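You operate a simulated robot arm through the tools that you are given. There is no shell and no other tool. Be economical: measure what you need, move in short steps, check, and stop when the job is done.

Carry out the task below with a simulated two-armed robot. There is one attempt and no reset: what you move stays moved.

JOB
Tighten the four flange bolts crosswise to the speed card's torque.
Fine: set the torque dial first; then bolts one, three, two, four by their line marks, once each; bolt driver back in its cup. Set down upright: bolt driver.

It is judged by the outcome, as a careful person would: the job done as asked, and still so three seconds after it is handed in. It fails if anything else is knocked over, pushed out of place, dropped, spilled or broken.

ROBOT AND FRAMES
Two 7-joint arms with three-finger grippers on one trunk, on a base that drives. Base frame: it is fixed to the floor where the robot stands at the start and does not move with it; the origin is under the middle of the robot, x ahead of it, y to its left, z up; the surface under the hand at the start is at about z = 0.85. Readings come in m, rad, newtons and seconds.
The left shoulder is at the start at [0.078, 0.126, 1.157], the right one opposite. With the tool pointing down near the work surface each hand reaches from about 0.36 to 0.84 m from the robot's upright axis, wherever it stands, measured 20 degrees to its own side. Places, roughly: bolt four [0.5, 0.2, 0.9]; bolt one [0.5, 0.2, 0.9]; bolt three [0.4, 0.3, 0.9]; bolt two [0.4, 0.2, 0.9]. Payload 2.94 kg a hand.
The tool frame of a hand sits at the grasp point between the pads (the TCP): z along the fingers, y along the line on which they close. The tips reach 0.03 m beyond it. Largest opening 0.128 m; the body of the gripper starts 0.093 m behind the TCP.
Orientation is that of the tool frame in the base frame, as [roll, pitch, yaw] about the fixed x, y, z axes, in that order (R = Rz(yaw) Ry(pitch) Rx(roll)). With the fingers straight down and closing along the base's y, the tool's x points along the base's -x, its y along +y and its z along -z.

CONTROLS
- The arms move only by the tool send_rows. It takes "left_plan", "right_plan" or both (then of equal length, played together; a hand with none holds still); each is text: rows parted by semicolons, each of 7 numbers parted by spaces: the shift along the tool's x, y, z in m, then the turn, a rotation vector about the tool's x, y, z in rad, then the gripper command, from -1 (fully open) to 1 (shut), values between in proportion. In form: x y z ax ay az fingers; .... A call has 1 to 8 rows; each row shifts and turns the commanded pose from where the row before left it, along the tool's axes as they then stand. Rows are played at 5 a second. More than 0.05 m and 0.15 rad between two rows, or a gripper value outside its range, and nothing of the call is played. A pose out of reach is approached as far as the arm can. The call stops where the force on the tool passes 40 N (or 10 N more than at its start, if that is more) or the arm is blocked; 0.2 s more then pass. The fingers move at their own pace and stop on an object; they squeeze with about 31 N. The grip force told is the motor's: it shows also when the fingers shut on nothing. Time passes only in rows, and 0.2 s behind the last, so rows that do not move let the fingers close. The reply holds the time, the measured pose of the TCP, the force on the tool along the base axes, the opening and the grip force, in the units named above and with some noise, with the torque about the TCP (base axes, N m) and any sound that the robot's microphone picked up, and new pictures: "show" is both (left out), scene, wrist or none (wrist: the cameras of the hands that moved).
- Cameras (640 x 400 px; columns grow to the right, rows downward): "scene" is now at [0.206, 0.0187, 1.3345]; the picture's right is [0.20, -0.98, 0.00], its down [-0.43, -0.09, -0.90] and it looks along [0.88, 0.18, -0.44] (base axes); focal length 214 px, centre (320, 200). "left" rides on the left gripper at [0.069, 0.015, -0.12] in its tool frame; the picture's right is [-0.22, 0.98, 0.00], its down [-0.82, -0.18, -0.54] and it looks along [-0.53, -0.12, 0.84] (tool axes); focal length 251 px, centre (320, 200). "right" rides on the right gripper at [0.069, -0.015, -0.12] in its tool frame; the picture's right is [0.21, 0.98, 0.00], its down [-0.82, 0.18, -0.54] and it looks along [-0.53, 0.12, 0.84] (tool axes); focal length 251 px, centre (320, 200). There is no depth. A picture from a camera that has moved, and an enlarged one, comes with that camera's place and axes in the base frame and with its lens.
- slide_trunk(by): slides the trunk up (or, below 0, down) by that many m; the arms and the scene camera ride with it, the base frame stays. It gives what a move gives, with no picture.
- steer(legs): drives the robot by 1 to 6 legs, each [ahead, left, turn to the left] in m, m and rad, along the robot's own axes; the way and the turn of a leg run together, so that a leg with both is an arc; at most 1.5 m and 3.142 rad a leg. The arms and the cameras ride along, it lands a little off, and it stops where it bumps. It gives what a move gives, and a new picture of the scene camera.
- head_to(pan, tilt): turns the head with the scene camera to pan (to the left, within 1.396 rad either way) and tilt (down, from -0.506 to 1.204), counted from straight ahead of the robot. It gives what a move gives, and a new picture of the scene camera.
- close_up(camera, box): a new picture of the part [left, top, right, bottom] of that camera's present view, enlarged. The clock stands still meanwhile.
- hand_in(): hands the job in; it is judged then, once.

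Work in short steps. Places have to be worked out from the pictures, the camera data and where the tool is seen: move nearer, look again, correct. Check each grasp and each placing, and mend what went wrong. You have 120 turns and 260 pictures in all, those below and enlarged ones among them. Open the grippers and draw the arms clear of the work before you hand the job in, unless the task says otherwise; then end with one line.

The tools are called after "Request:" as a command line: name --argument value ..., lists and objects as JSON in quotes. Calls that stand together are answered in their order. send_rows: Moves the arms, as the interface text tells. Its arguments: {"type":"object","properties":{"left_plan":{"type":"string"},"right_plan":{"type":"string"},"show":{"type":"string","enum":["both","scene","wrist","none"]}},"required":[]} The other tools are called the same way: slide_trunk (by) slides the trunk up or down; steer (legs) drives the base; head_to (pan, tilt) turns the head that bears the scene camera; close_up (camera, box) takes an enlarged picture of a part of a camera's view; hand_in () hands the job in.

At the start:

```text
clock: 0.0
left_tcp_pos: [0.3789, 0.3072, 1.2938]
left_orientation: [3.141, 0.0, -3.139]
left_contact_force: [0.0, 0.3, 0.8]
left_ft_torque: [-0.02, 0.01, -0.01]
left_width: 0.1278
left_finger_force: 0.2
right_tcp_pos: [0.3361, -0.0407, 1.2978]
right_orientation: [-3.14, 0.001, 3.141]
right_contact_force: [0.8, 0.4, -0.6]
right_ft_torque: [0.01, 0.02, 0.0]
right_width: 0.128
right_finger_force: 0.0
trunk travel left (down, up): [-0.375, 0.172]
robot x, y, heading: [0.0011, 0.0002, -0.002]
head pan, tilt: [0.206, 0.459]
```

scene: 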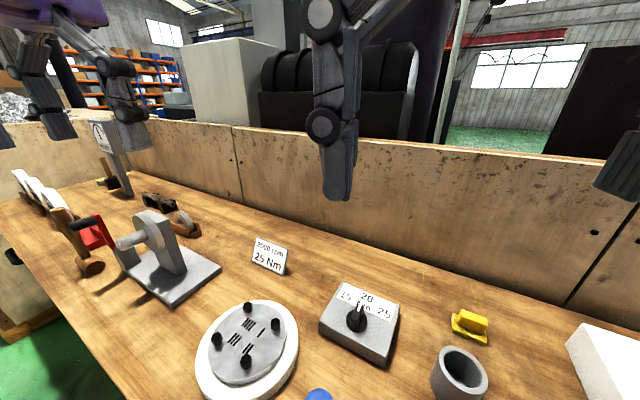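
right: 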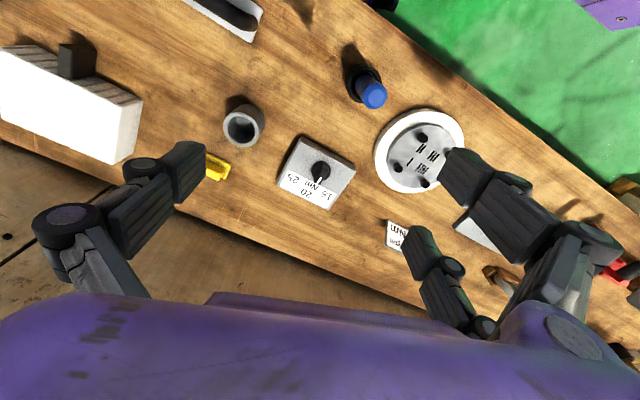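
left: 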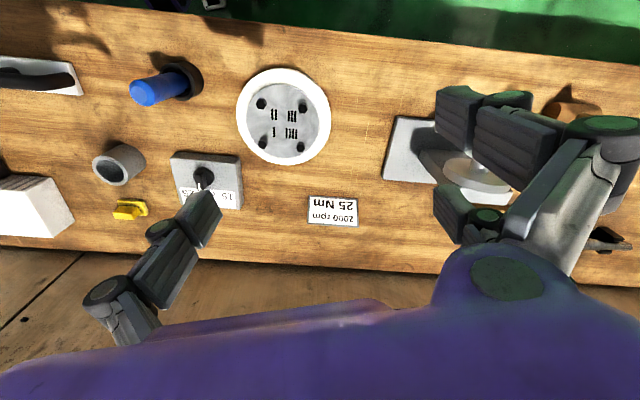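

The card seems to read 25 Nm (2000 rpm), and the dial shows 15/20/25. I'll look closer at the card, dial, flange and driver.

Request:
close_up --camera "scene" --box '[190, 220, 420, 400]'

Request:
close_up --camera "left" --box '[80, 40, 380, 240]'

Request:
head_to --pan 0.2 --tilt 1.0

```text
2.22 times, centred on (305, 310) of scene
camera zoom: at [0.206, 0.0187, 1.3345], right [0.2, -0.98, 0.0], down [-0.43, -0.09, -0.9], along [0.88, 0.18, -0.44], focal length 477 px, centre (353, -44)
```

zoom: 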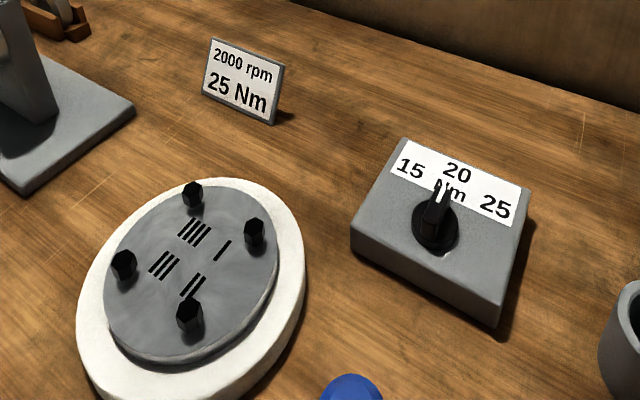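

```text
2.00 times, centred on (230, 140) of left
camera zoom: at [0.3109, 0.3214, 1.4131], right [0.21, 0.98, 0.0], down [0.82, -0.18, 0.54], along [0.53, -0.12, -0.84], focal length 503 px, centre (500, 320)
```

zoom: 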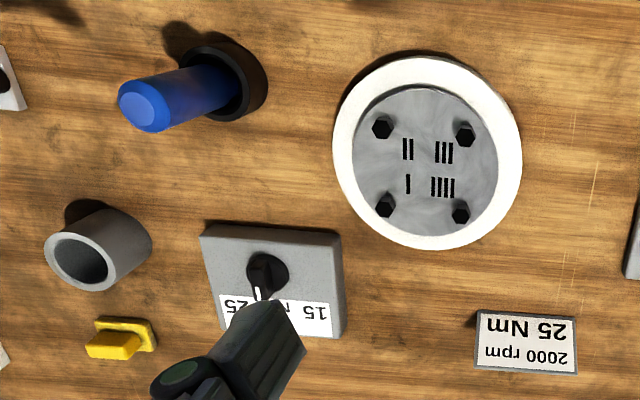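

```text
clock: 1.0
left_tcp_pos: [0.3786, 0.3071, 1.2926]
left_orientation: [3.141, 0.0, -3.14]
left_contact_force: [-0.6, 0.0, 0.3]
left_ft_torque: [0.01, 0.0, 0.02]
left_width: 0.128
left_finger_force: 0.1
right_tcp_pos: [0.3352, -0.0409, 1.2973]
right_orientation: [-3.141, 0.001, 3.141]
right_contact_force: [0.3, 0.6, -0.5]
right_ft_torque: [0.0, 0.0, 0.01]
right_width: 0.128
right_finger_force: 0.1
trunk travel left (down, up): [-0.375, 0.172]
robot x, y, heading: [-0.0015, -0.0007, -0.001]
head pan, tilt: [0.201, 1.0]
camera scene: at [0.1845, 0.0139, 1.2898], right [0.2, -0.98, 0.0], down [-0.82, -0.17, -0.54], along [0.53, 0.11, -0.84], focal length 214 px, centre (320, 200)
```

scene: 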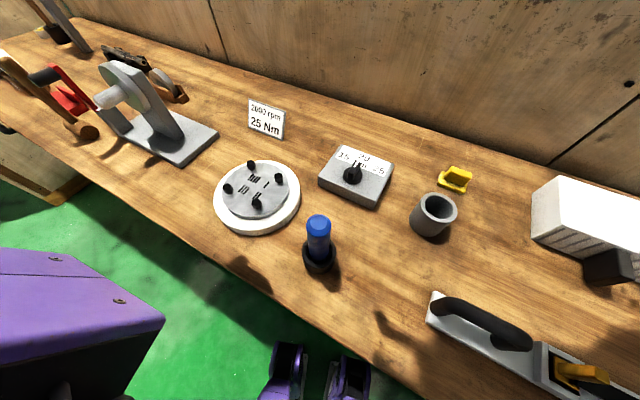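

Card: 2000 rpm / 25 Nm; the dial pointer is at 20, so it must go to 25. The driver (blue handle) stands in the black cup at about (0.32, 0.05), a bit too close to the trunk, so I back the base up 0.13 m.

Request:
steer --legs '[[-0.13, 0, 0]]'

Request:
close_up --camera "right" --box '[220, 40, 540, 240]'

```text
clock: 2.2
left_tcp_pos: [0.2509, 0.308, 1.2929]
left_orientation: [-3.141, -0.001, 3.142]
left_contact_force: [0.4, 0.0, 0.1]
left_ft_torque: [0.02, 0.01, 0.0]
left_width: 0.1281
left_finger_force: 0.0
right_tcp_pos: [0.2059, -0.0408, 1.2972]
right_orientation: [-3.141, -0.001, 3.14]
right_contact_force: [0.2, 0.9, 0.5]
right_ft_torque: [0.0, 0.0, 0.0]
right_width: 0.1276
right_finger_force: 0.0
trunk travel left (down, up): [-0.375, 0.172]
robot x, y, heading: [-0.1308, 0.0006, 0.001]
head pan, tilt: [0.201, 1.0]
camera scene: at [0.0553, 0.0138, 1.2896], right [0.2, -0.98, 0.0], down [-0.83, -0.17, -0.54], along [0.53, 0.11, -0.84], focal length 214 px, centre (320, 200)
```

scene: 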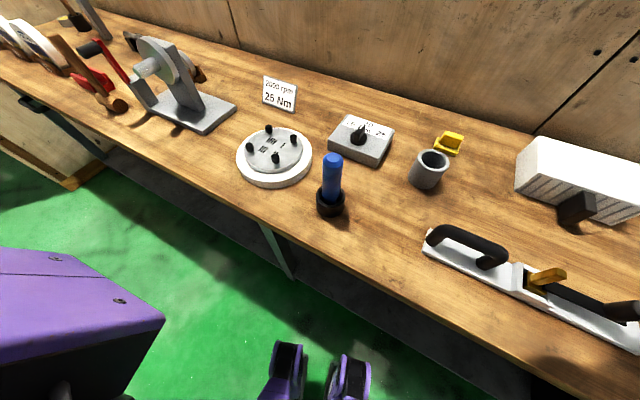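

```text
2.00 times, centred on (380, 140) of right
camera zoom: at [0.1361, -0.0554, 1.4163], right [-0.21, 0.98, 0.0], down [0.82, 0.18, 0.54], along [0.53, 0.12, -0.84], focal length 503 px, centre (200, 320)
```

zoom: 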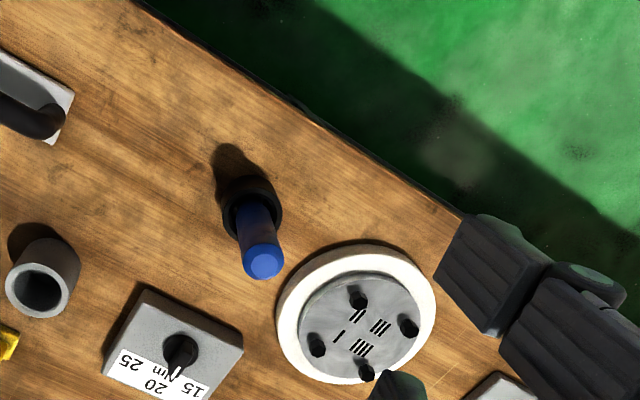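

Knob is about (0.505, 0.003). I bring the right hand above it for a close look.

Request:
send_rows --right_plan "-0.035 0.0055 0.012 0 0 0 -1;-0.035 0.0055 0.012 0 0 0 -1;-0.035 0.0055 0.012 0 0 0 -1;-0.035 0.0055 0.012 0 0 0 -1;-0.035 0.0055 0.03 0 0 0 -1;-0.035 0.0055 0.03 0 0 0 -1;-0.035 0.0055 0.03 0 0 0 -1;-0.035 0.0055 0.03 0 0 0 -1" --show "both"

```text
clock: 4.0
left_tcp_pos: [0.2511, 0.3069, 1.2932]
left_orientation: [3.14, 0.0, -3.142]
left_contact_force: [0.2, -0.1, 0.2]
left_ft_torque: [-0.02, 0.04, 0.0]
left_width: 0.1283
left_finger_force: 0.1
right_tcp_pos: [0.4872, 0.0036, 1.1274]
right_orientation: [3.141, -0.001, -3.141]
right_contact_force: [0.2, -0.1, -0.3]
right_ft_torque: [-0.02, 0.04, -0.02]
right_width: 0.128
right_finger_force: 0.1
trunk travel left (down, up): [-0.375, 0.172]
robot x, y, heading: [-0.1353, 0.0014, -0.002]
head pan, tilt: [0.201, 1.0]
camera scene: at [0.0557, 0.0141, 1.2895], right [0.2, -0.98, 0.0], down [-0.83, -0.17, -0.54], along [0.53, 0.11, -0.84], focal length 214 px, centre (320, 200)
camera right: at [0.4175, -0.011, 1.2466], right [-0.21, 0.98, 0.0], down [0.82, 0.18, 0.54], along [0.53, 0.12, -0.84], focal length 251 px, centre (320, 200)
```

scene: 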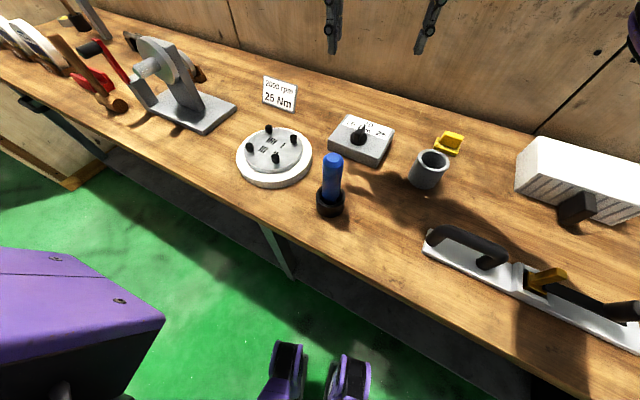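
right: 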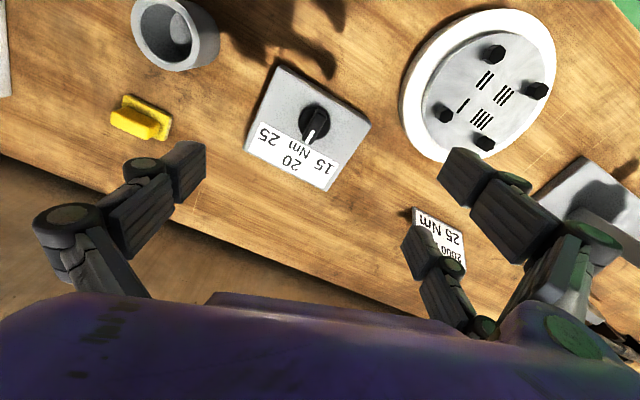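

Request:
close_up --camera "right" --box '[230, 50, 390, 200]'

```text
2.67 times, centred on (310, 125) of right
camera zoom: at [0.4175, -0.011, 1.2466], right [-0.21, 0.98, 0.0], down [0.82, 0.18, 0.54], along [0.53, 0.12, -0.84], focal length 670 px, centre (347, 400)
```

zoom: 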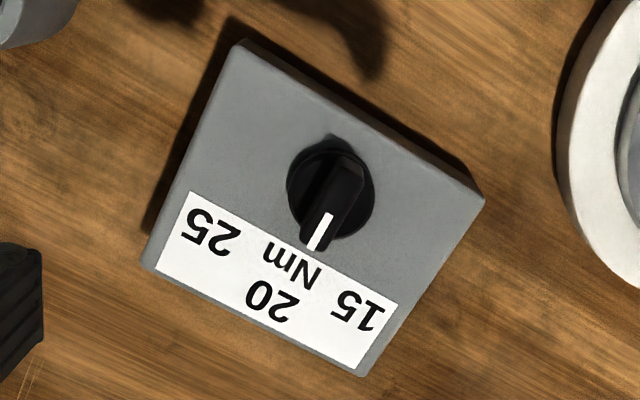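

Pointer is at about -11° (near 20); the "25" label is at about -58°. I align the right hand with the pointer and go down to just above the knob (top est. z≈0.93).

Request:
send_rows --right_plan "0 0 0 0 0 0.1 0;0 0 0 0 0 0.09 0;-0.0125 0.0018 0.03 0 0 0 0;-0.0125 0.0018 0.03 0 0 0 0;0 0 0.04 0 0 0 0;0 0 0.03 0 0 0 0;0 0 0 0 0 0 0" --show "both"

Request:
close_up --camera "scene" --box '[280, 80, 440, 200]'

```text
clock: 5.7
left_tcp_pos: [0.2488, 0.3077, 1.2938]
left_orientation: [-3.141, 0.001, 3.14]
left_contact_force: [0.2, 0.7, 0.1]
left_ft_torque: [0.05, -0.03, 0.0]
left_width: 0.1279
left_finger_force: 0.1
right_tcp_pos: [0.5115, 0.0025, 0.9989]
right_orientation: [3.141, 0.002, 2.95]
right_contact_force: [-0.8, 0.3, -0.2]
right_ft_torque: [0.0, -0.01, -0.02]
right_width: 0.064
right_finger_force: 0.1
trunk travel left (down, up): [-0.375, 0.172]
robot x, y, heading: [-0.1314, -0.0012, -0.001]
head pan, tilt: [0.201, 1.0]
camera scene: at [0.054, 0.0139, 1.2898], right [0.2, -0.98, 0.0], down [-0.82, -0.17, -0.54], along [0.53, 0.11, -0.84], focal length 214 px, centre (320, 200)
camera right: at [0.4384, 0.0002, 1.1182], right [-0.03, 1.0, 0.0], down [0.84, 0.02, 0.54], along [0.54, 0.01, -0.84], focal length 251 px, centre (320, 200)
```

scene: 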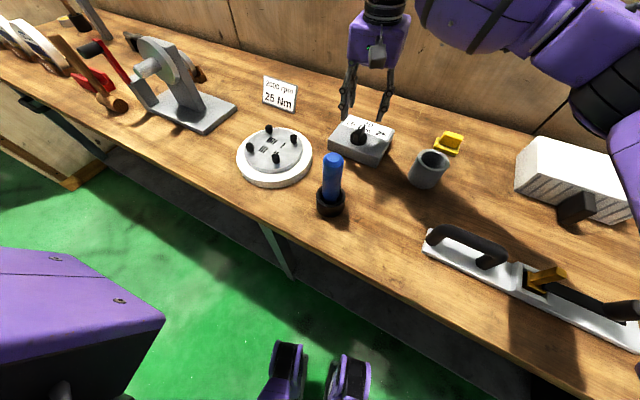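
right: 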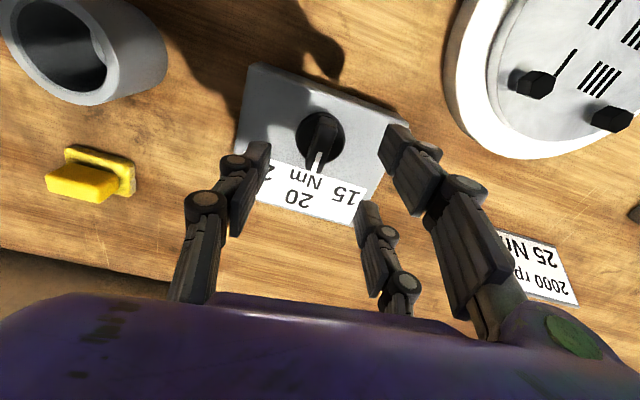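

```text
3.33 times, centred on (360, 140) of scene
camera zoom: at [0.054, 0.0139, 1.2898], right [0.2, -0.98, 0.0], down [-0.82, -0.17, -0.54], along [0.53, 0.11, -0.84], focal length 715 px, centre (187, 400)
```

zoom: 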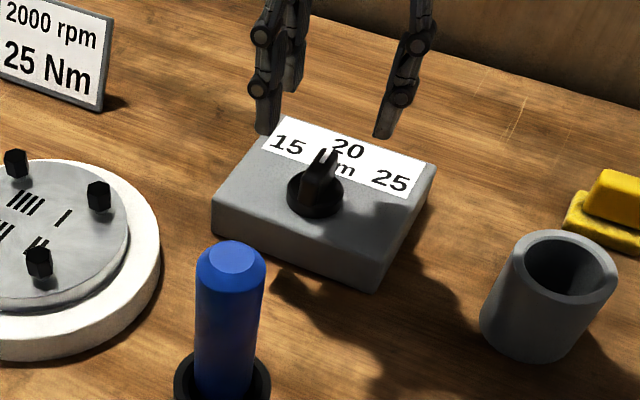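

The TCP axis projects onto the bar's centre. I go down to z≈0.945 in small steps.

Request:
send_rows --right_plan "0 0 0.02 0 0 0 0;0 0 0.02 0 0 0 0;0 0 0.014 0 0 0 0;0 0 0 0 0 0 0" --show "wrist"

Request:
close_up --camera "scene" --box '[320, 90, 420, 170]'

```text
clock: 6.7
left_tcp_pos: [0.2497, 0.3067, 1.2935]
left_orientation: [-3.141, -0.001, 3.14]
left_contact_force: [-0.6, -0.3, 0.0]
left_ft_torque: [0.0, -0.02, -0.03]
left_width: 0.1281
left_finger_force: 0.1
right_tcp_pos: [0.5098, 0.0025, 0.9451]
right_orientation: [-3.141, -0.002, 2.95]
right_contact_force: [0.0, 0.1, -0.7]
right_ft_torque: [-0.01, 0.01, 0.0]
right_width: 0.064
right_finger_force: 0.0
trunk travel left (down, up): [-0.375, 0.172]
robot x, y, heading: [-0.1292, 0.0038, -0.002]
head pan, tilt: [0.201, 1.0]
camera right: at [0.4383, 0.0001, 1.064], right [-0.03, 1.0, 0.0], down [0.84, 0.02, 0.54], along [0.54, 0.01, -0.84], focal length 251 px, centre (320, 200)
```

right: 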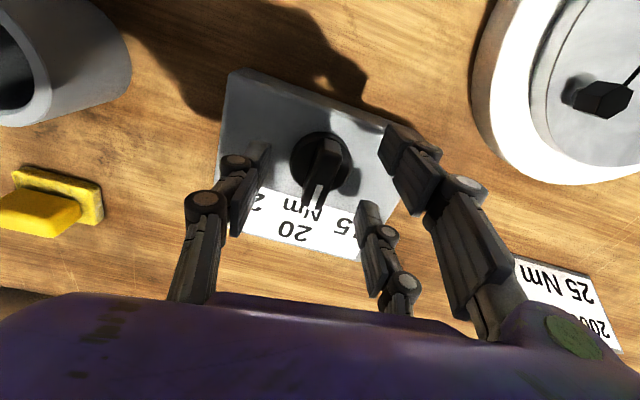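

```text
5.00 times, centred on (370, 130) of scene
camera zoom: at [0.0543, 0.0138, 1.2898], right [0.2, -0.98, 0.0], down [-0.82, -0.17, -0.54], along [0.53, 0.11, -0.84], focal length 1072 px, centre (70, 550)
```

zoom: 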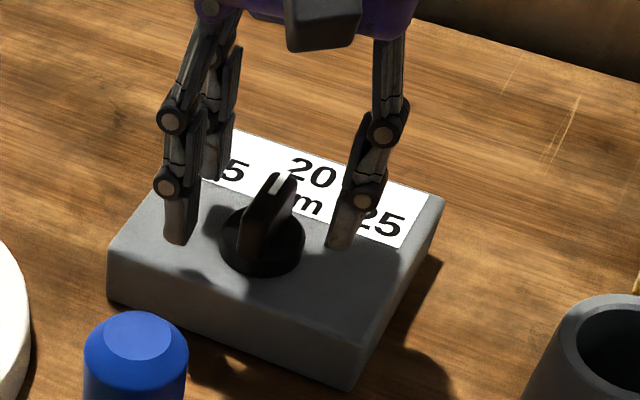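

Fingers straddle the bar just above the box top. Close, watching force.

Request:
send_rows --right_plan "0 0 0 0 0 0 0.6;0 0 0 0 0 0 0.8;0 0 0 0 0 0 0.8" --show "wrist"

```text
clock: 7.5
left_tcp_pos: [0.2491, 0.3069, 1.2938]
left_orientation: [3.14, 0.0, 3.138]
left_contact_force: [0.0, 0.1, -0.9]
left_ft_torque: [-0.04, 0.0, 0.02]
left_width: 0.1281
left_finger_force: 0.0
right_tcp_pos: [0.5102, 0.0021, 0.9452]
right_orientation: [-3.141, 0.001, 2.951]
right_contact_force: [1.9, 3.3, -1.7]
right_ft_torque: [0.05, -0.16, 0.09]
right_width: 0.0148
right_finger_force: 41.0
trunk travel left (down, up): [-0.375, 0.172]
robot x, y, heading: [-0.1357, 0.0058, 0.0]
head pan, tilt: [0.201, 1.0]
camera right: at [0.4386, 0.0008, 1.0639], right [-0.03, 1.0, 0.0], down [0.84, 0.02, 0.54], along [0.54, 0.01, -0.84], focal length 251 px, centre (320, 200)
```

right: 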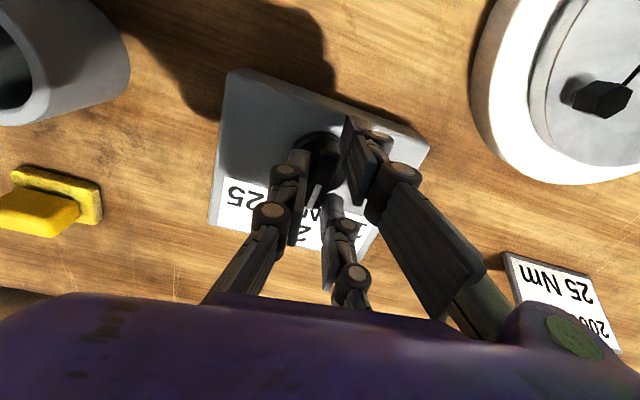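

Bar gripped (15 mm). I turn it clockwise, from above, by 0.42 rad first.

Request:
send_rows --right_plan "0 0 0 0 0 0.1 0.8;0 0 0 0 0 0.1 0.8;0 0 0 0 0 0.1 0.8;0 0 0 0 0 0.1 0.8;0 0 0 0 0 0 0.8" --show "both"

Request:
close_up --camera "scene" --box '[320, 90, 420, 170]'

```text
clock: 8.7
left_tcp_pos: [0.2507, 0.3091, 1.2922]
left_orientation: [-3.139, 0.0, 3.141]
left_contact_force: [0.2, -0.4, -0.3]
left_ft_torque: [0.02, -0.03, -0.02]
left_width: 0.1278
left_finger_force: 0.1
right_tcp_pos: [0.5108, 0.0028, 0.9453]
right_orientation: [-3.14, -0.002, 2.549]
right_contact_force: [2.0, 9.9, -5.6]
right_ft_torque: [0.36, 0.09, 0.06]
right_width: 0.0143
right_finger_force: 40.3
trunk travel left (down, up): [-0.375, 0.172]
robot x, y, heading: [-0.1288, 0.0, 0.0]
head pan, tilt: [0.201, 1.0]
camera scene: at [0.0551, 0.0151, 1.2896], right [0.2, -0.98, 0.0], down [-0.82, -0.17, -0.54], along [0.53, 0.11, -0.84], focal length 214 px, centre (320, 200)
camera right: at [0.4441, 0.0297, 1.064], right [0.37, 0.93, 0.0], down [0.78, -0.31, 0.54], along [0.5, -0.2, -0.84], focal length 251 px, centre (320, 200)
```

scene: 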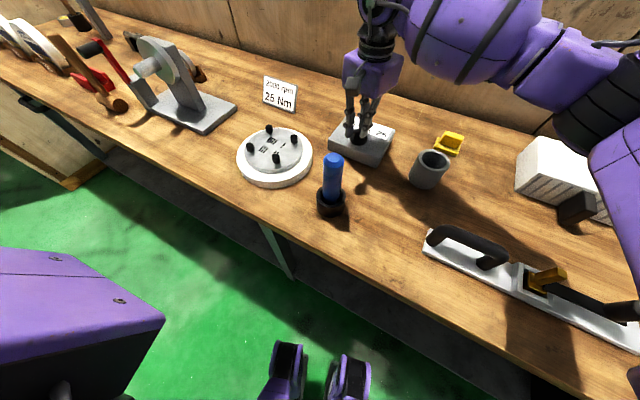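
right: 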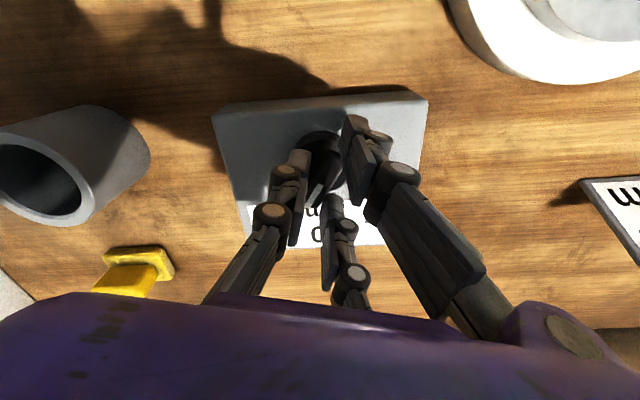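

```text
5.00 times, centred on (370, 130) of scene
camera zoom: at [0.0551, 0.0151, 1.2896], right [0.2, -0.98, 0.0], down [-0.82, -0.17, -0.54], along [0.53, 0.11, -0.84], focal length 1072 px, centre (70, 550)
```

zoom: 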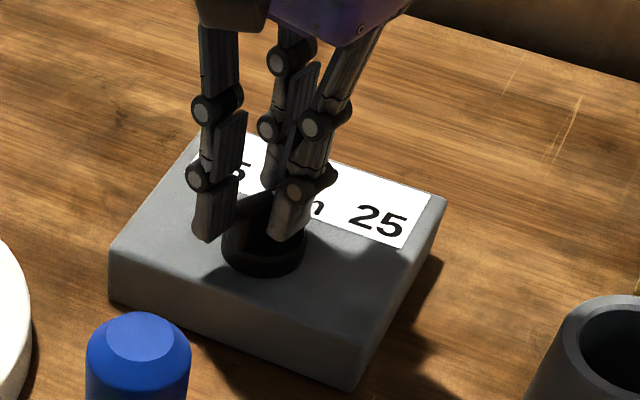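

The box stays put while the knob turns. Another 0.40 rad.

Request:
send_rows --right_plan "0 0 0 0 0 0.1 0.8;0 0 0 0 0 0.1 0.8;0 0 0 0 0 0.1 0.8;0 0 0 0 0 0.1 0.8;0 0 0 0 0 0 0.8" --show "none"

Request:
close_up --camera "scene" --box '[320, 90, 420, 170]'

```text
clock: 9.8
left_tcp_pos: [0.2514, 0.3093, 1.2925]
left_orientation: [-3.14, -0.002, -3.138]
left_contact_force: [-0.6, -0.2, 0.0]
left_ft_torque: [0.01, 0.02, -0.02]
left_width: 0.128
left_finger_force: 0.2
right_tcp_pos: [0.5122, 0.0043, 0.9444]
right_orientation: [3.139, 0.001, 2.152]
right_contact_force: [16.8, 19.1, -3.5]
right_ft_torque: [-0.21, -0.74, 0.69]
right_width: 0.0149
right_finger_force: 41.5
trunk travel left (down, up): [-0.375, 0.172]
robot x, y, heading: [-0.1311, -0.0007, 0.001]
head pan, tilt: [0.201, 1.0]
```

```text
5.00 times, centred on (370, 130) of scene
camera zoom: at [0.0568, 0.0164, 1.2894], right [0.2, -0.98, 0.0], down [-0.83, -0.17, -0.54], along [0.53, 0.11, -0.84], focal length 1072 px, centre (70, 550)
```

zoom: 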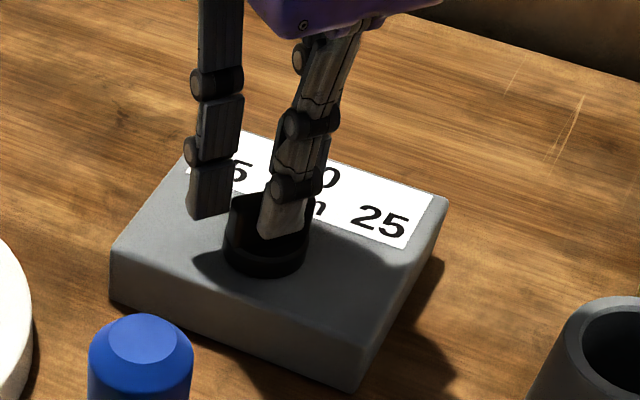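

Torque rose to 0.7 Nm, possibly the end stop or some eccentricity. I release, rise, and read the dial.

Request:
send_rows --right_plan "0 0 0 0 0 0 0.3;0 0 0 0 0 0 0;0 0 0 0 0 0 0;0 0 -0.04 0 0 0 0;0 0 -0.04 0 0 0 0;0 0 -0.02 0 0 0 0" --show "both"

Request:
close_up --camera "right" --box '[220, 60, 420, 220]'

Request:
close_up --camera "scene" --box '[320, 90, 420, 170]'

```text
clock: 11.2
left_tcp_pos: [0.2494, 0.3067, 1.2934]
left_orientation: [3.141, 0.0, 3.142]
left_contact_force: [-0.9, -0.9, 0.1]
left_ft_torque: [-0.02, 0.03, 0.0]
left_width: 0.1279
left_finger_force: 0.1
right_tcp_pos: [0.5098, 0.0018, 1.046]
right_orientation: [-3.141, 0.0, 2.15]
right_contact_force: [0.9, -0.1, 0.1]
right_ft_torque: [-0.02, 0.0, 0.02]
right_width: 0.064
right_finger_force: 0.0
trunk travel left (down, up): [-0.375, 0.172]
robot x, y, heading: [-0.1308, -0.0006, -0.0]
head pan, tilt: [0.201, 1.0]
camera scene: at [0.0542, 0.0139, 1.2898], right [0.2, -0.98, 0.0], down [-0.82, -0.17, -0.54], along [0.53, 0.11, -0.84], focal length 214 px, centre (320, 200)
camera right: at [0.4585, 0.0521, 1.1653], right [0.7, 0.71, 0.0], down [0.6, -0.59, 0.54], along [0.39, -0.38, -0.84], focal length 251 px, centre (320, 200)
```

scene: 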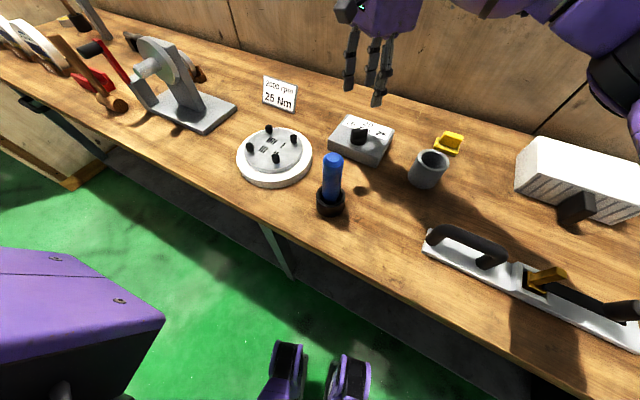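
right: 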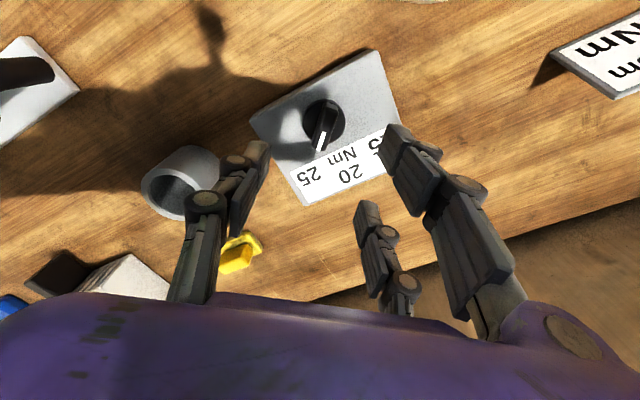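

```text
2.50 times, centred on (320, 140) of right
camera zoom: at [0.4585, 0.0521, 1.1653], right [0.7, 0.71, 0.0], down [0.6, -0.59, 0.54], along [0.39, -0.38, -0.84], focal length 629 px, centre (320, 350)
```

zoom: 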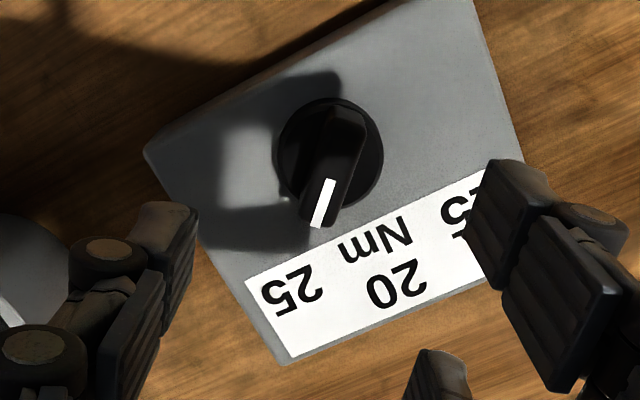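

```text
5.00 times, centred on (370, 130) of scene
camera zoom: at [0.0542, 0.0139, 1.2898], right [0.2, -0.98, 0.0], down [-0.82, -0.17, -0.54], along [0.53, 0.11, -0.84], focal length 1072 px, centre (70, 550)
```

zoom: 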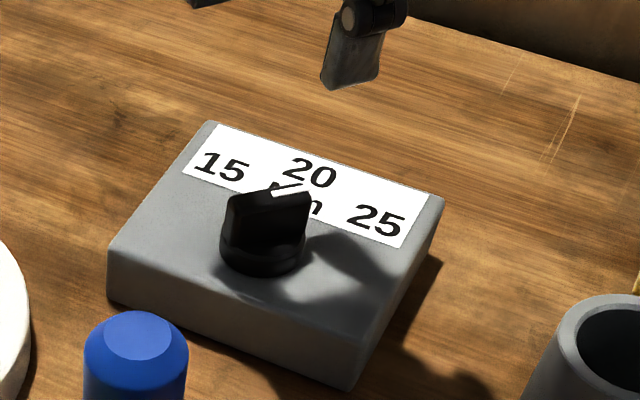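

The pointer now reads −61°, and the 25 label lies at about −59°: the dial is set to 25. I retract the right arm up, back and to the right.

Request:
send_rows --right_plan "0 0 -0.045 0 0 0 0;-0.014 -0.042 -0.02 0 0 0 0;-0.014 -0.042 -0.02 0 0 0 0;-0.014 -0.042 -0.02 0 0 0 0;-0.014 -0.042 -0.02 0 0 0 0;-0.014 -0.042 -0.01 0 0 0 0;-0.014 -0.042 0 0 0 0 0;-0.014 -0.042 0 0 0 0 0" --left_plan "-0.015 -0.03 0 0 0 0 -0.2;-0.015 -0.03 0 0 0 0 -0.2;-0.015 -0.03 0 0 0 0 -0.2;0 -0.03 0.02 0 0 0 -0.2;0 -0.03 0.02 0 0 0 -0.2;0 -0.03 0.03 0 0 0 -0.2;0 -0.03 0.03 0 0 0 -0.2;0 -0.03 0.03 0 0 0 -0.2" --show "both"

```text
clock: 13.1
left_tcp_pos: [0.2954, 0.0649, 1.1645]
left_orientation: [-3.14, 0.004, -3.141]
left_contact_force: [0.4, 0.1, 0.6]
left_ft_torque: [0.03, -0.01, 0.02]
left_width: 0.0766
left_finger_force: 0.1
right_tcp_pos: [0.3184, -0.2425, 1.1799]
right_orientation: [3.141, -0.002, 2.152]
right_contact_force: [0.4, -0.6, -0.9]
right_ft_torque: [0.03, -0.01, 0.0]
right_width: 0.0639
right_finger_force: 0.0
trunk travel left (down, up): [-0.375, 0.172]
robot x, y, heading: [-0.1319, -0.0011, 0.0]
head pan, tilt: [0.201, 1.0]
camera scene: at [0.0547, 0.0121, 1.2897], right [0.2, -0.98, 0.0], down [-0.82, -0.17, -0.54], along [0.53, 0.11, -0.84], focal length 214 px, centre (320, 200)
camera right: at [0.2669, -0.1929, 1.2995], right [0.7, 0.71, 0.0], down [0.6, -0.59, 0.54], along [0.39, -0.38, -0.84], focal length 251 px, centre (320, 200)
camera left: at [0.2263, 0.0792, 1.2839], right [0.21, 0.98, 0.0], down [0.82, -0.18, 0.54], along [0.53, -0.12, -0.84], focal length 251 px, centre (320, 200)
```

scene: 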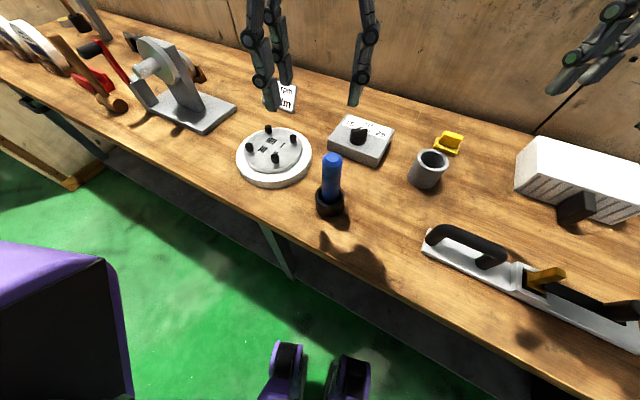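
right: 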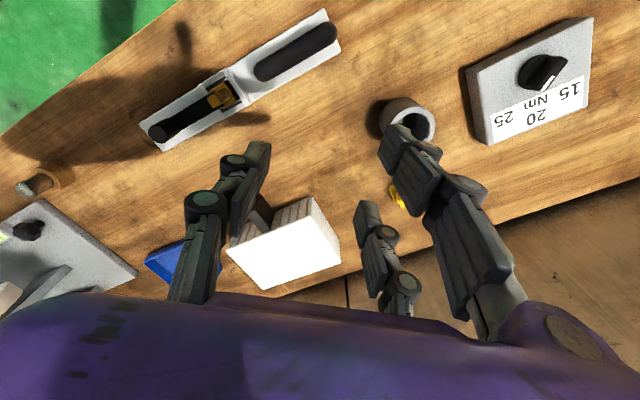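
left: 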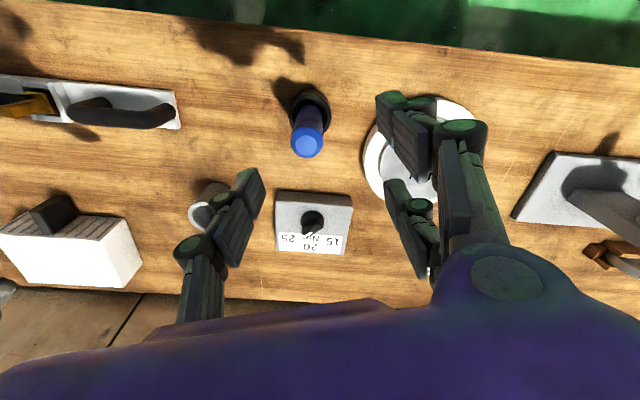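

I zoom on the driver in both cameras to get its axis, height and cup.

Request:
close_up --camera "left" --box '[260, 70, 360, 170]'

Request:
close_up --camera "scene" --box '[280, 140, 380, 230]'

```text
4.00 times, centred on (310, 120) of left
camera zoom: at [0.2263, 0.0792, 1.2839], right [0.21, 0.98, 0.0], down [0.82, -0.18, 0.54], along [0.53, -0.12, -0.84], focal length 1006 px, centre (360, 520)
```

zoom: 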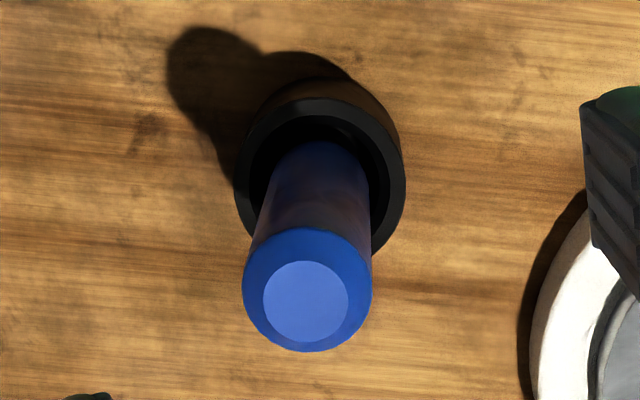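

```text
4.44 times, centred on (330, 185) of scene
camera zoom: at [0.0547, 0.0121, 1.2897], right [0.2, -0.98, 0.0], down [-0.82, -0.17, -0.54], along [0.53, 0.11, -0.84], focal length 953 px, centre (276, 267)
```

zoom: 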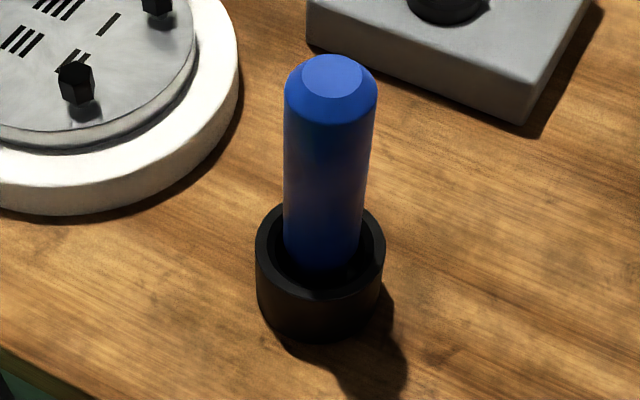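

Driver axis about (0.3225, 0.043), top z≈1.01, rim z≈0.885, handle ~34 mm across. I position the left hand above it.

Request:
send_rows --left_plan "-0.0136 -0.011 0.03 0 0 0 -0.2;-0.0136 -0.011 0.035 0 0 0 -0.2;0 0 0.03 0 0 0 -0.2;0 0 0 0 0 0 -0.2" --show "both"

```text
clock: 14.1
left_tcp_pos: [0.3371, 0.0747, 1.0733]
left_orientation: [-3.14, 0.0, -3.141]
left_contact_force: [0.0, 0.5, 1.0]
left_ft_torque: [-0.02, -0.02, 0.01]
left_width: 0.0767
left_finger_force: 0.0
left hand out of reach, approached as far as the arm can: row 1, 2
right_tcp_pos: [0.3185, -0.2403, 1.1809]
right_orientation: [-3.141, 0.001, 2.15]
right_contact_force: [0.4, -0.5, 0.6]
right_ft_torque: [0.03, -0.01, -0.03]
right_width: 0.0639
right_finger_force: 0.0
trunk travel left (down, up): [-0.375, 0.172]
robot x, y, heading: [-0.1267, 0.0003, 0.005]
head pan, tilt: [0.201, 1.0]
camera scene: at [0.056, 0.011, 1.2909], right [0.16, -0.99, 0.0], down [-0.82, -0.13, -0.55], along [0.55, 0.09, -0.83], focal length 214 px, centre (320, 200)
camera left: at [0.2687, 0.0884, 1.193], right [0.21, 0.98, 0.0], down [0.82, -0.18, 0.54], along [0.53, -0.12, -0.84], focal length 251 px, centre (320, 200)
```

scene: 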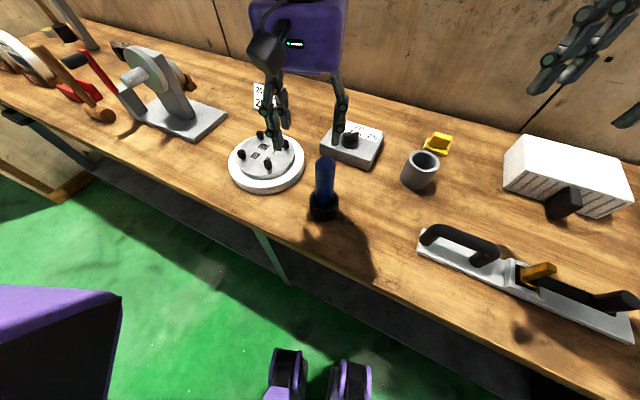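
left: 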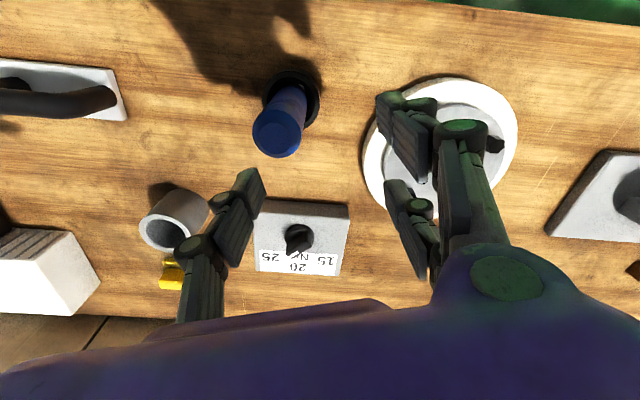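

Driver is out of comfortable reach for the left arm. I lift the hand, then drive back 0.06 and right 0.10 so that driver and flange both lie on the left arm's side.

Request:
send_rows --left_plan "0 0 -0.05 0 0 0 -0.2;0 0 -0.05 0 0 0 -0.2" --show "none"

Request:
steer --legs '[[-0.06, -0.1, 0]]'

```text
clock: 14.7
left_tcp_pos: [0.3424, 0.0835, 1.1779]
left_orientation: [3.14, -0.001, -3.141]
left_contact_force: [-0.7, -0.3, 0.4]
left_ft_torque: [-0.01, -0.05, -0.02]
left_width: 0.0769
left_finger_force: 0.0
left hand out of reach, approached as far as the arm can: row 2
right_tcp_pos: [0.319, -0.2412, 1.1814]
right_orientation: [-3.141, 0.001, 2.15]
right_contact_force: [-0.6, 0.3, 0.4]
right_ft_torque: [-0.04, -0.01, 0.03]
right_width: 0.0641
right_finger_force: 0.0
trunk travel left (down, up): [-0.375, 0.172]
robot x, y, heading: [-0.1283, 0.0024, 0.002]
head pan, tilt: [0.201, 1.0]
```

```text
clock: 16.2
left_tcp_pos: [0.2822, -0.017, 1.1776]
left_orientation: [-3.141, 0.001, -3.14]
left_contact_force: [-0.1, 1.1, 0.9]
left_ft_torque: [0.01, 0.04, 0.02]
left_width: 0.0766
left_finger_force: 0.0
right_tcp_pos: [0.2594, -0.3401, 1.1807]
right_orientation: [-3.141, -0.001, 2.152]
right_contact_force: [0.8, -0.7, -0.2]
right_ft_torque: [0.01, -0.01, 0.0]
right_width: 0.064
right_finger_force: 0.1
trunk travel left (down, up): [-0.375, 0.172]
robot x, y, heading: [-0.191, -0.0978, -0.001]
head pan, tilt: [0.201, 1.0]
camera scene: at [-0.0056, -0.0857, 1.2897], right [0.2, -0.98, 0.0], down [-0.82, -0.17, -0.54], along [0.53, 0.11, -0.84], focal length 214 px, centre (320, 200)
```

scene: 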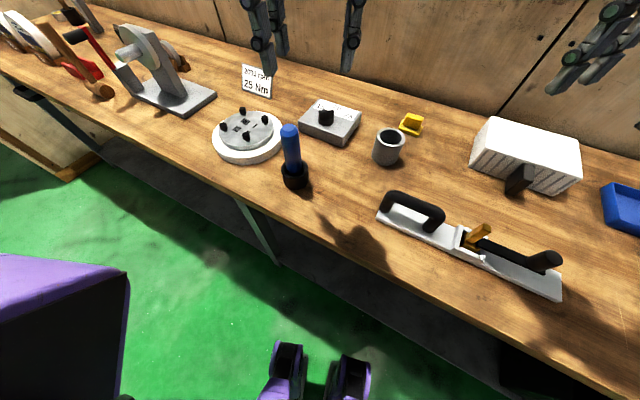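

Now place the left hand above the driver.

Request:
send_rows --left_plan "-0.02 0.03 0 0 0 0 -0.2;-0.0205 0.03 0 0 0 0 -0.2;0 0 0.04 0 0 0 -0.2;0 0 0.04 0 0 0 -0.2;0 0 0.03 0 0 0 -0.2;0 0 0 0 0 0 -0.2" --show "both"

```text
clock: 17.6
left_tcp_pos: [0.3234, 0.0427, 1.0666]
left_orientation: [-3.14, 0.004, -3.14]
left_contact_force: [0.2, -0.2, 0.6]
left_ft_torque: [0.0, 0.01, -0.02]
left_width: 0.0768
left_finger_force: 0.0
right_tcp_pos: [0.2585, -0.3392, 1.1809]
right_orientation: [3.141, 0.0, 2.151]
right_contact_force: [0.2, -0.4, 0.0]
right_ft_torque: [0.0, 0.04, 0.0]
right_width: 0.0642
right_finger_force: 0.1
trunk travel left (down, up): [-0.375, 0.172]
robot x, y, heading: [-0.189, -0.1029, -0.003]
head pan, tilt: [0.201, 1.0]
camera scene: at [-0.0058, -0.0856, 1.2898], right [0.2, -0.98, 0.0], down [-0.82, -0.17, -0.54], along [0.53, 0.11, -0.84], focal length 214 px, centre (320, 200)
camera left: at [0.2542, 0.0576, 1.1864], right [0.21, 0.98, 0.0], down [0.82, -0.18, 0.54], along [0.53, -0.12, -0.84], focal length 251 px, centre (320, 200)
```

scene: 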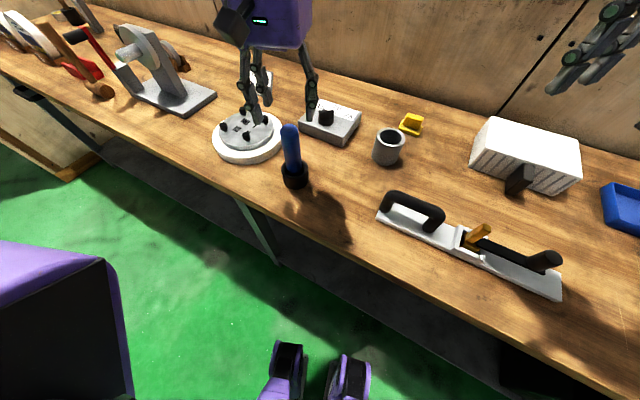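
left: 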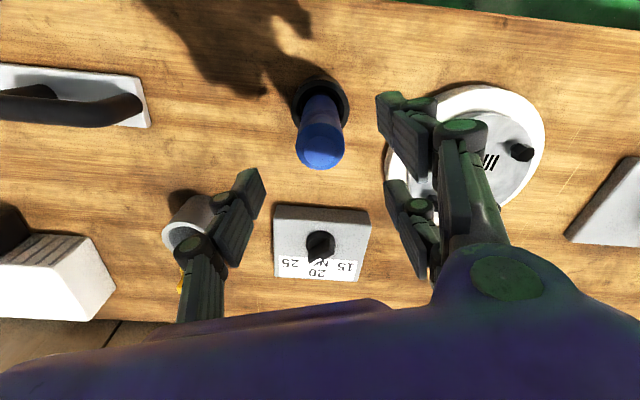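

The driver top sits on the TCP axis. I descend to z≈0.955 around the handle.

Request:
send_rows --left_plan "0 0 0.03 0 0 0 -0.2;0 0 0.03 0 0 0 -0.2;0 0 0.03 0 0 0 -0.2;0 0 0.022 0 0 0 -0.2;0 0 0 0 0 0 -0.2" --show "both"

```text
clock: 18.8
left_tcp_pos: [0.3224, 0.0434, 0.956]
left_orientation: [-3.139, 0.002, -3.139]
left_contact_force: [0.1, 0.4, -0.4]
left_ft_torque: [-0.02, -0.01, -0.04]
left_width: 0.0766
left_finger_force: 0.0
right_tcp_pos: [0.2584, -0.3404, 1.1811]
right_orientation: [3.141, 0.0, 2.153]
right_contact_force: [0.2, -0.1, -0.4]
right_ft_torque: [-0.03, -0.03, -0.01]
right_width: 0.0641
right_finger_force: 0.0
trunk travel left (down, up): [-0.375, 0.172]
robot x, y, heading: [-0.1923, -0.101, 0.001]
head pan, tilt: [0.201, 1.0]
camera scene: at [-0.0059, -0.0858, 1.2898], right [0.2, -0.98, 0.0], down [-0.82, -0.17, -0.54], along [0.53, 0.11, -0.84], focal length 214 px, centre (320, 200)
camera left: at [0.2538, 0.057, 1.0746], right [0.21, 0.98, 0.0], down [0.82, -0.18, 0.54], along [0.53, -0.12, -0.84], focal length 251 px, centre (320, 200)
```

scene: 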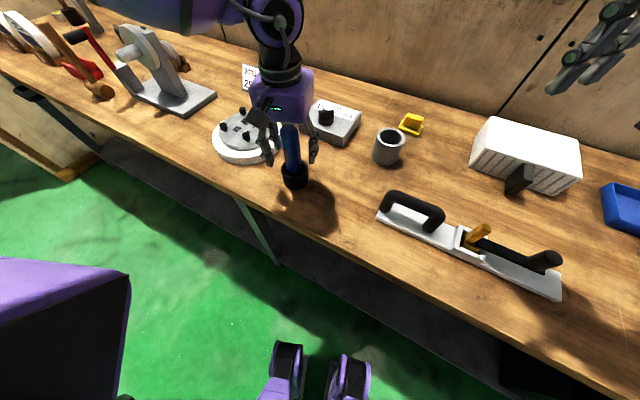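
left: 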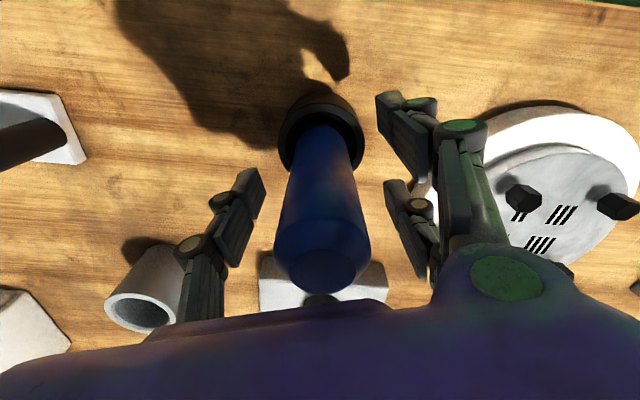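

Well centred. Close on the handle.

Request:
send_rows --left_plan "0 0 0 0 0 0 0.6;0 0 0 0 0 0 1;0 0 0 0 0 0 1" --show "none"

```text
clock: 19.6
left_tcp_pos: [0.3231, 0.042, 0.9551]
left_orientation: [-3.14, -0.001, -3.139]
left_contact_force: [-0.2, -0.5, -0.3]
left_ft_torque: [-0.01, 0.01, 0.03]
left_width: 0.0252
left_finger_force: 30.8
right_tcp_pos: [0.259, -0.3395, 1.1811]
right_orientation: [3.14, -0.001, 2.152]
right_contact_force: [-0.5, 0.3, -0.4]
right_ft_torque: [-0.01, -0.01, 0.01]
right_width: 0.0638
right_finger_force: 0.1
trunk travel left (down, up): [-0.375, 0.172]
robot x, y, heading: [-0.1908, -0.0992, 0.003]
head pan, tilt: [0.201, 1.0]
```

Gripped (25 mm). Lift straight up.

Request:
send_rows --left_plan "0 0 -0.03 0 0 0 1;0 0 -0.03 0 0 0 1;0 0 -0.03 0 0 0 1;0 0 -0.03 0 0 0 1;0 0 0 0 0 0 1" --show "both"

Request:
close_up --camera "scene" --box '[200, 60, 360, 200]'

```text
clock: 20.8
left_tcp_pos: [0.3219, 0.0436, 1.0759]
left_orientation: [-3.141, -0.002, -3.139]
left_contact_force: [-0.2, -0.1, -5.0]
left_ft_torque: [-0.04, -0.01, -0.01]
left_width: 0.025
left_finger_force: 30.8
right_tcp_pos: [0.2593, -0.3392, 1.1808]
right_orientation: [-3.141, 0.0, 2.151]
right_contact_force: [-0.7, -0.3, 0.4]
right_ft_torque: [-0.02, 0.0, -0.02]
right_width: 0.0644
right_finger_force: 0.1
trunk travel left (down, up): [-0.375, 0.172]
robot x, y, heading: [-0.1924, -0.0986, -0.004]
head pan, tilt: [0.201, 1.0]
camera scene: at [-0.0048, -0.0855, 1.2896], right [0.2, -0.98, 0.0], down [-0.82, -0.17, -0.54], along [0.53, 0.11, -0.84], focal length 214 px, centre (320, 200)
camera left: at [0.2538, 0.0588, 1.1954], right [0.21, 0.98, 0.0], down [0.82, -0.18, 0.54], along [0.53, -0.12, -0.84], focal length 251 px, centre (320, 200)
```

scene: 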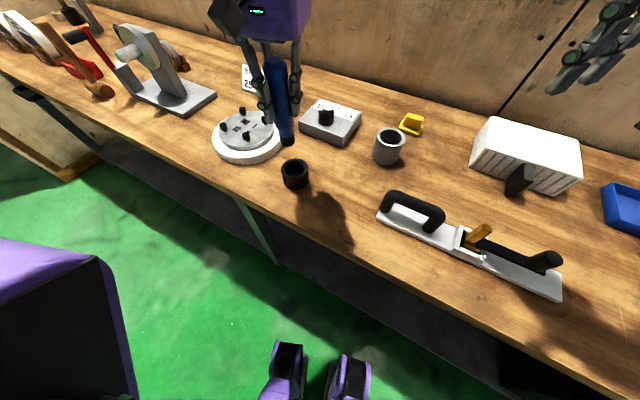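
left: 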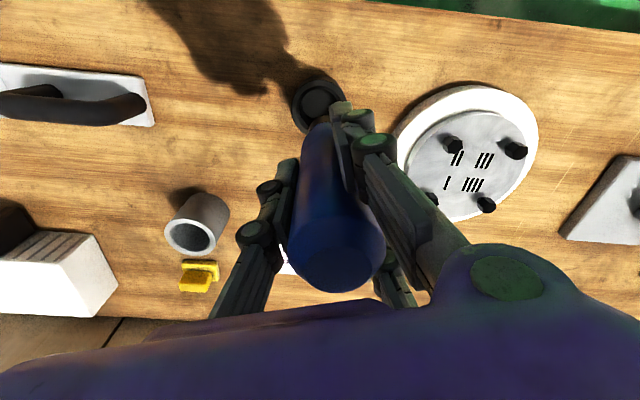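

```text
2.86 times, centred on (280, 130) of scene
camera zoom: at [-0.0048, -0.0855, 1.2896], right [0.2, -0.98, 0.0], down [-0.82, -0.17, -0.54], along [0.53, 0.11, -0.84], focal length 613 px, centre (434, 400)
```

zoom: 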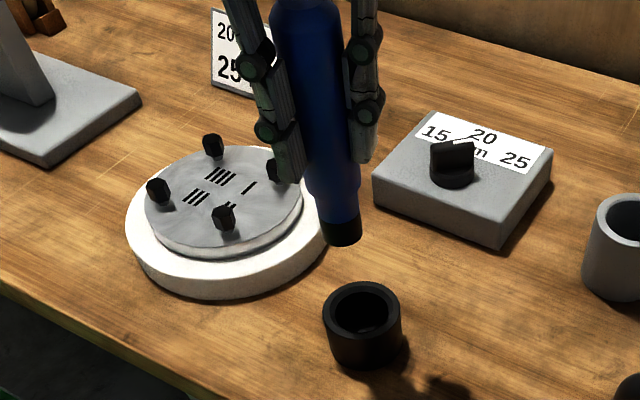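

Driver held: black socket end about 0.10 m below the TCP. Close-ups of the flange to refine bolt positions.

Request:
close_up --camera "left" --box '[390, 80, 550, 230]'

Request:
close_up --camera "scene" --box '[200, 90, 300, 170]'

```text
2.67 times, centred on (470, 155) of left
camera zoom: at [0.2538, 0.0588, 1.1954], right [0.21, 0.98, 0.0], down [0.82, -0.18, 0.54], along [0.53, -0.12, -0.84], focal length 670 px, centre (-80, 320)
```

zoom: 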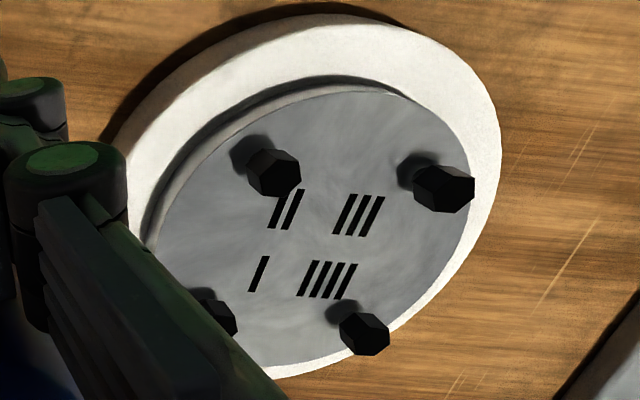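

```text
5.00 times, centred on (250, 130) of scene
camera zoom: at [-0.0048, -0.0855, 1.2896], right [0.2, -0.98, 0.0], down [-0.82, -0.17, -0.54], along [0.53, 0.11, -0.84], focal length 1072 px, centre (670, 550)
```

zoom: 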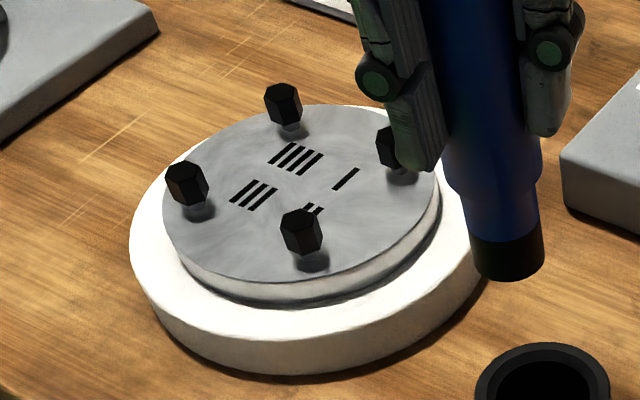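

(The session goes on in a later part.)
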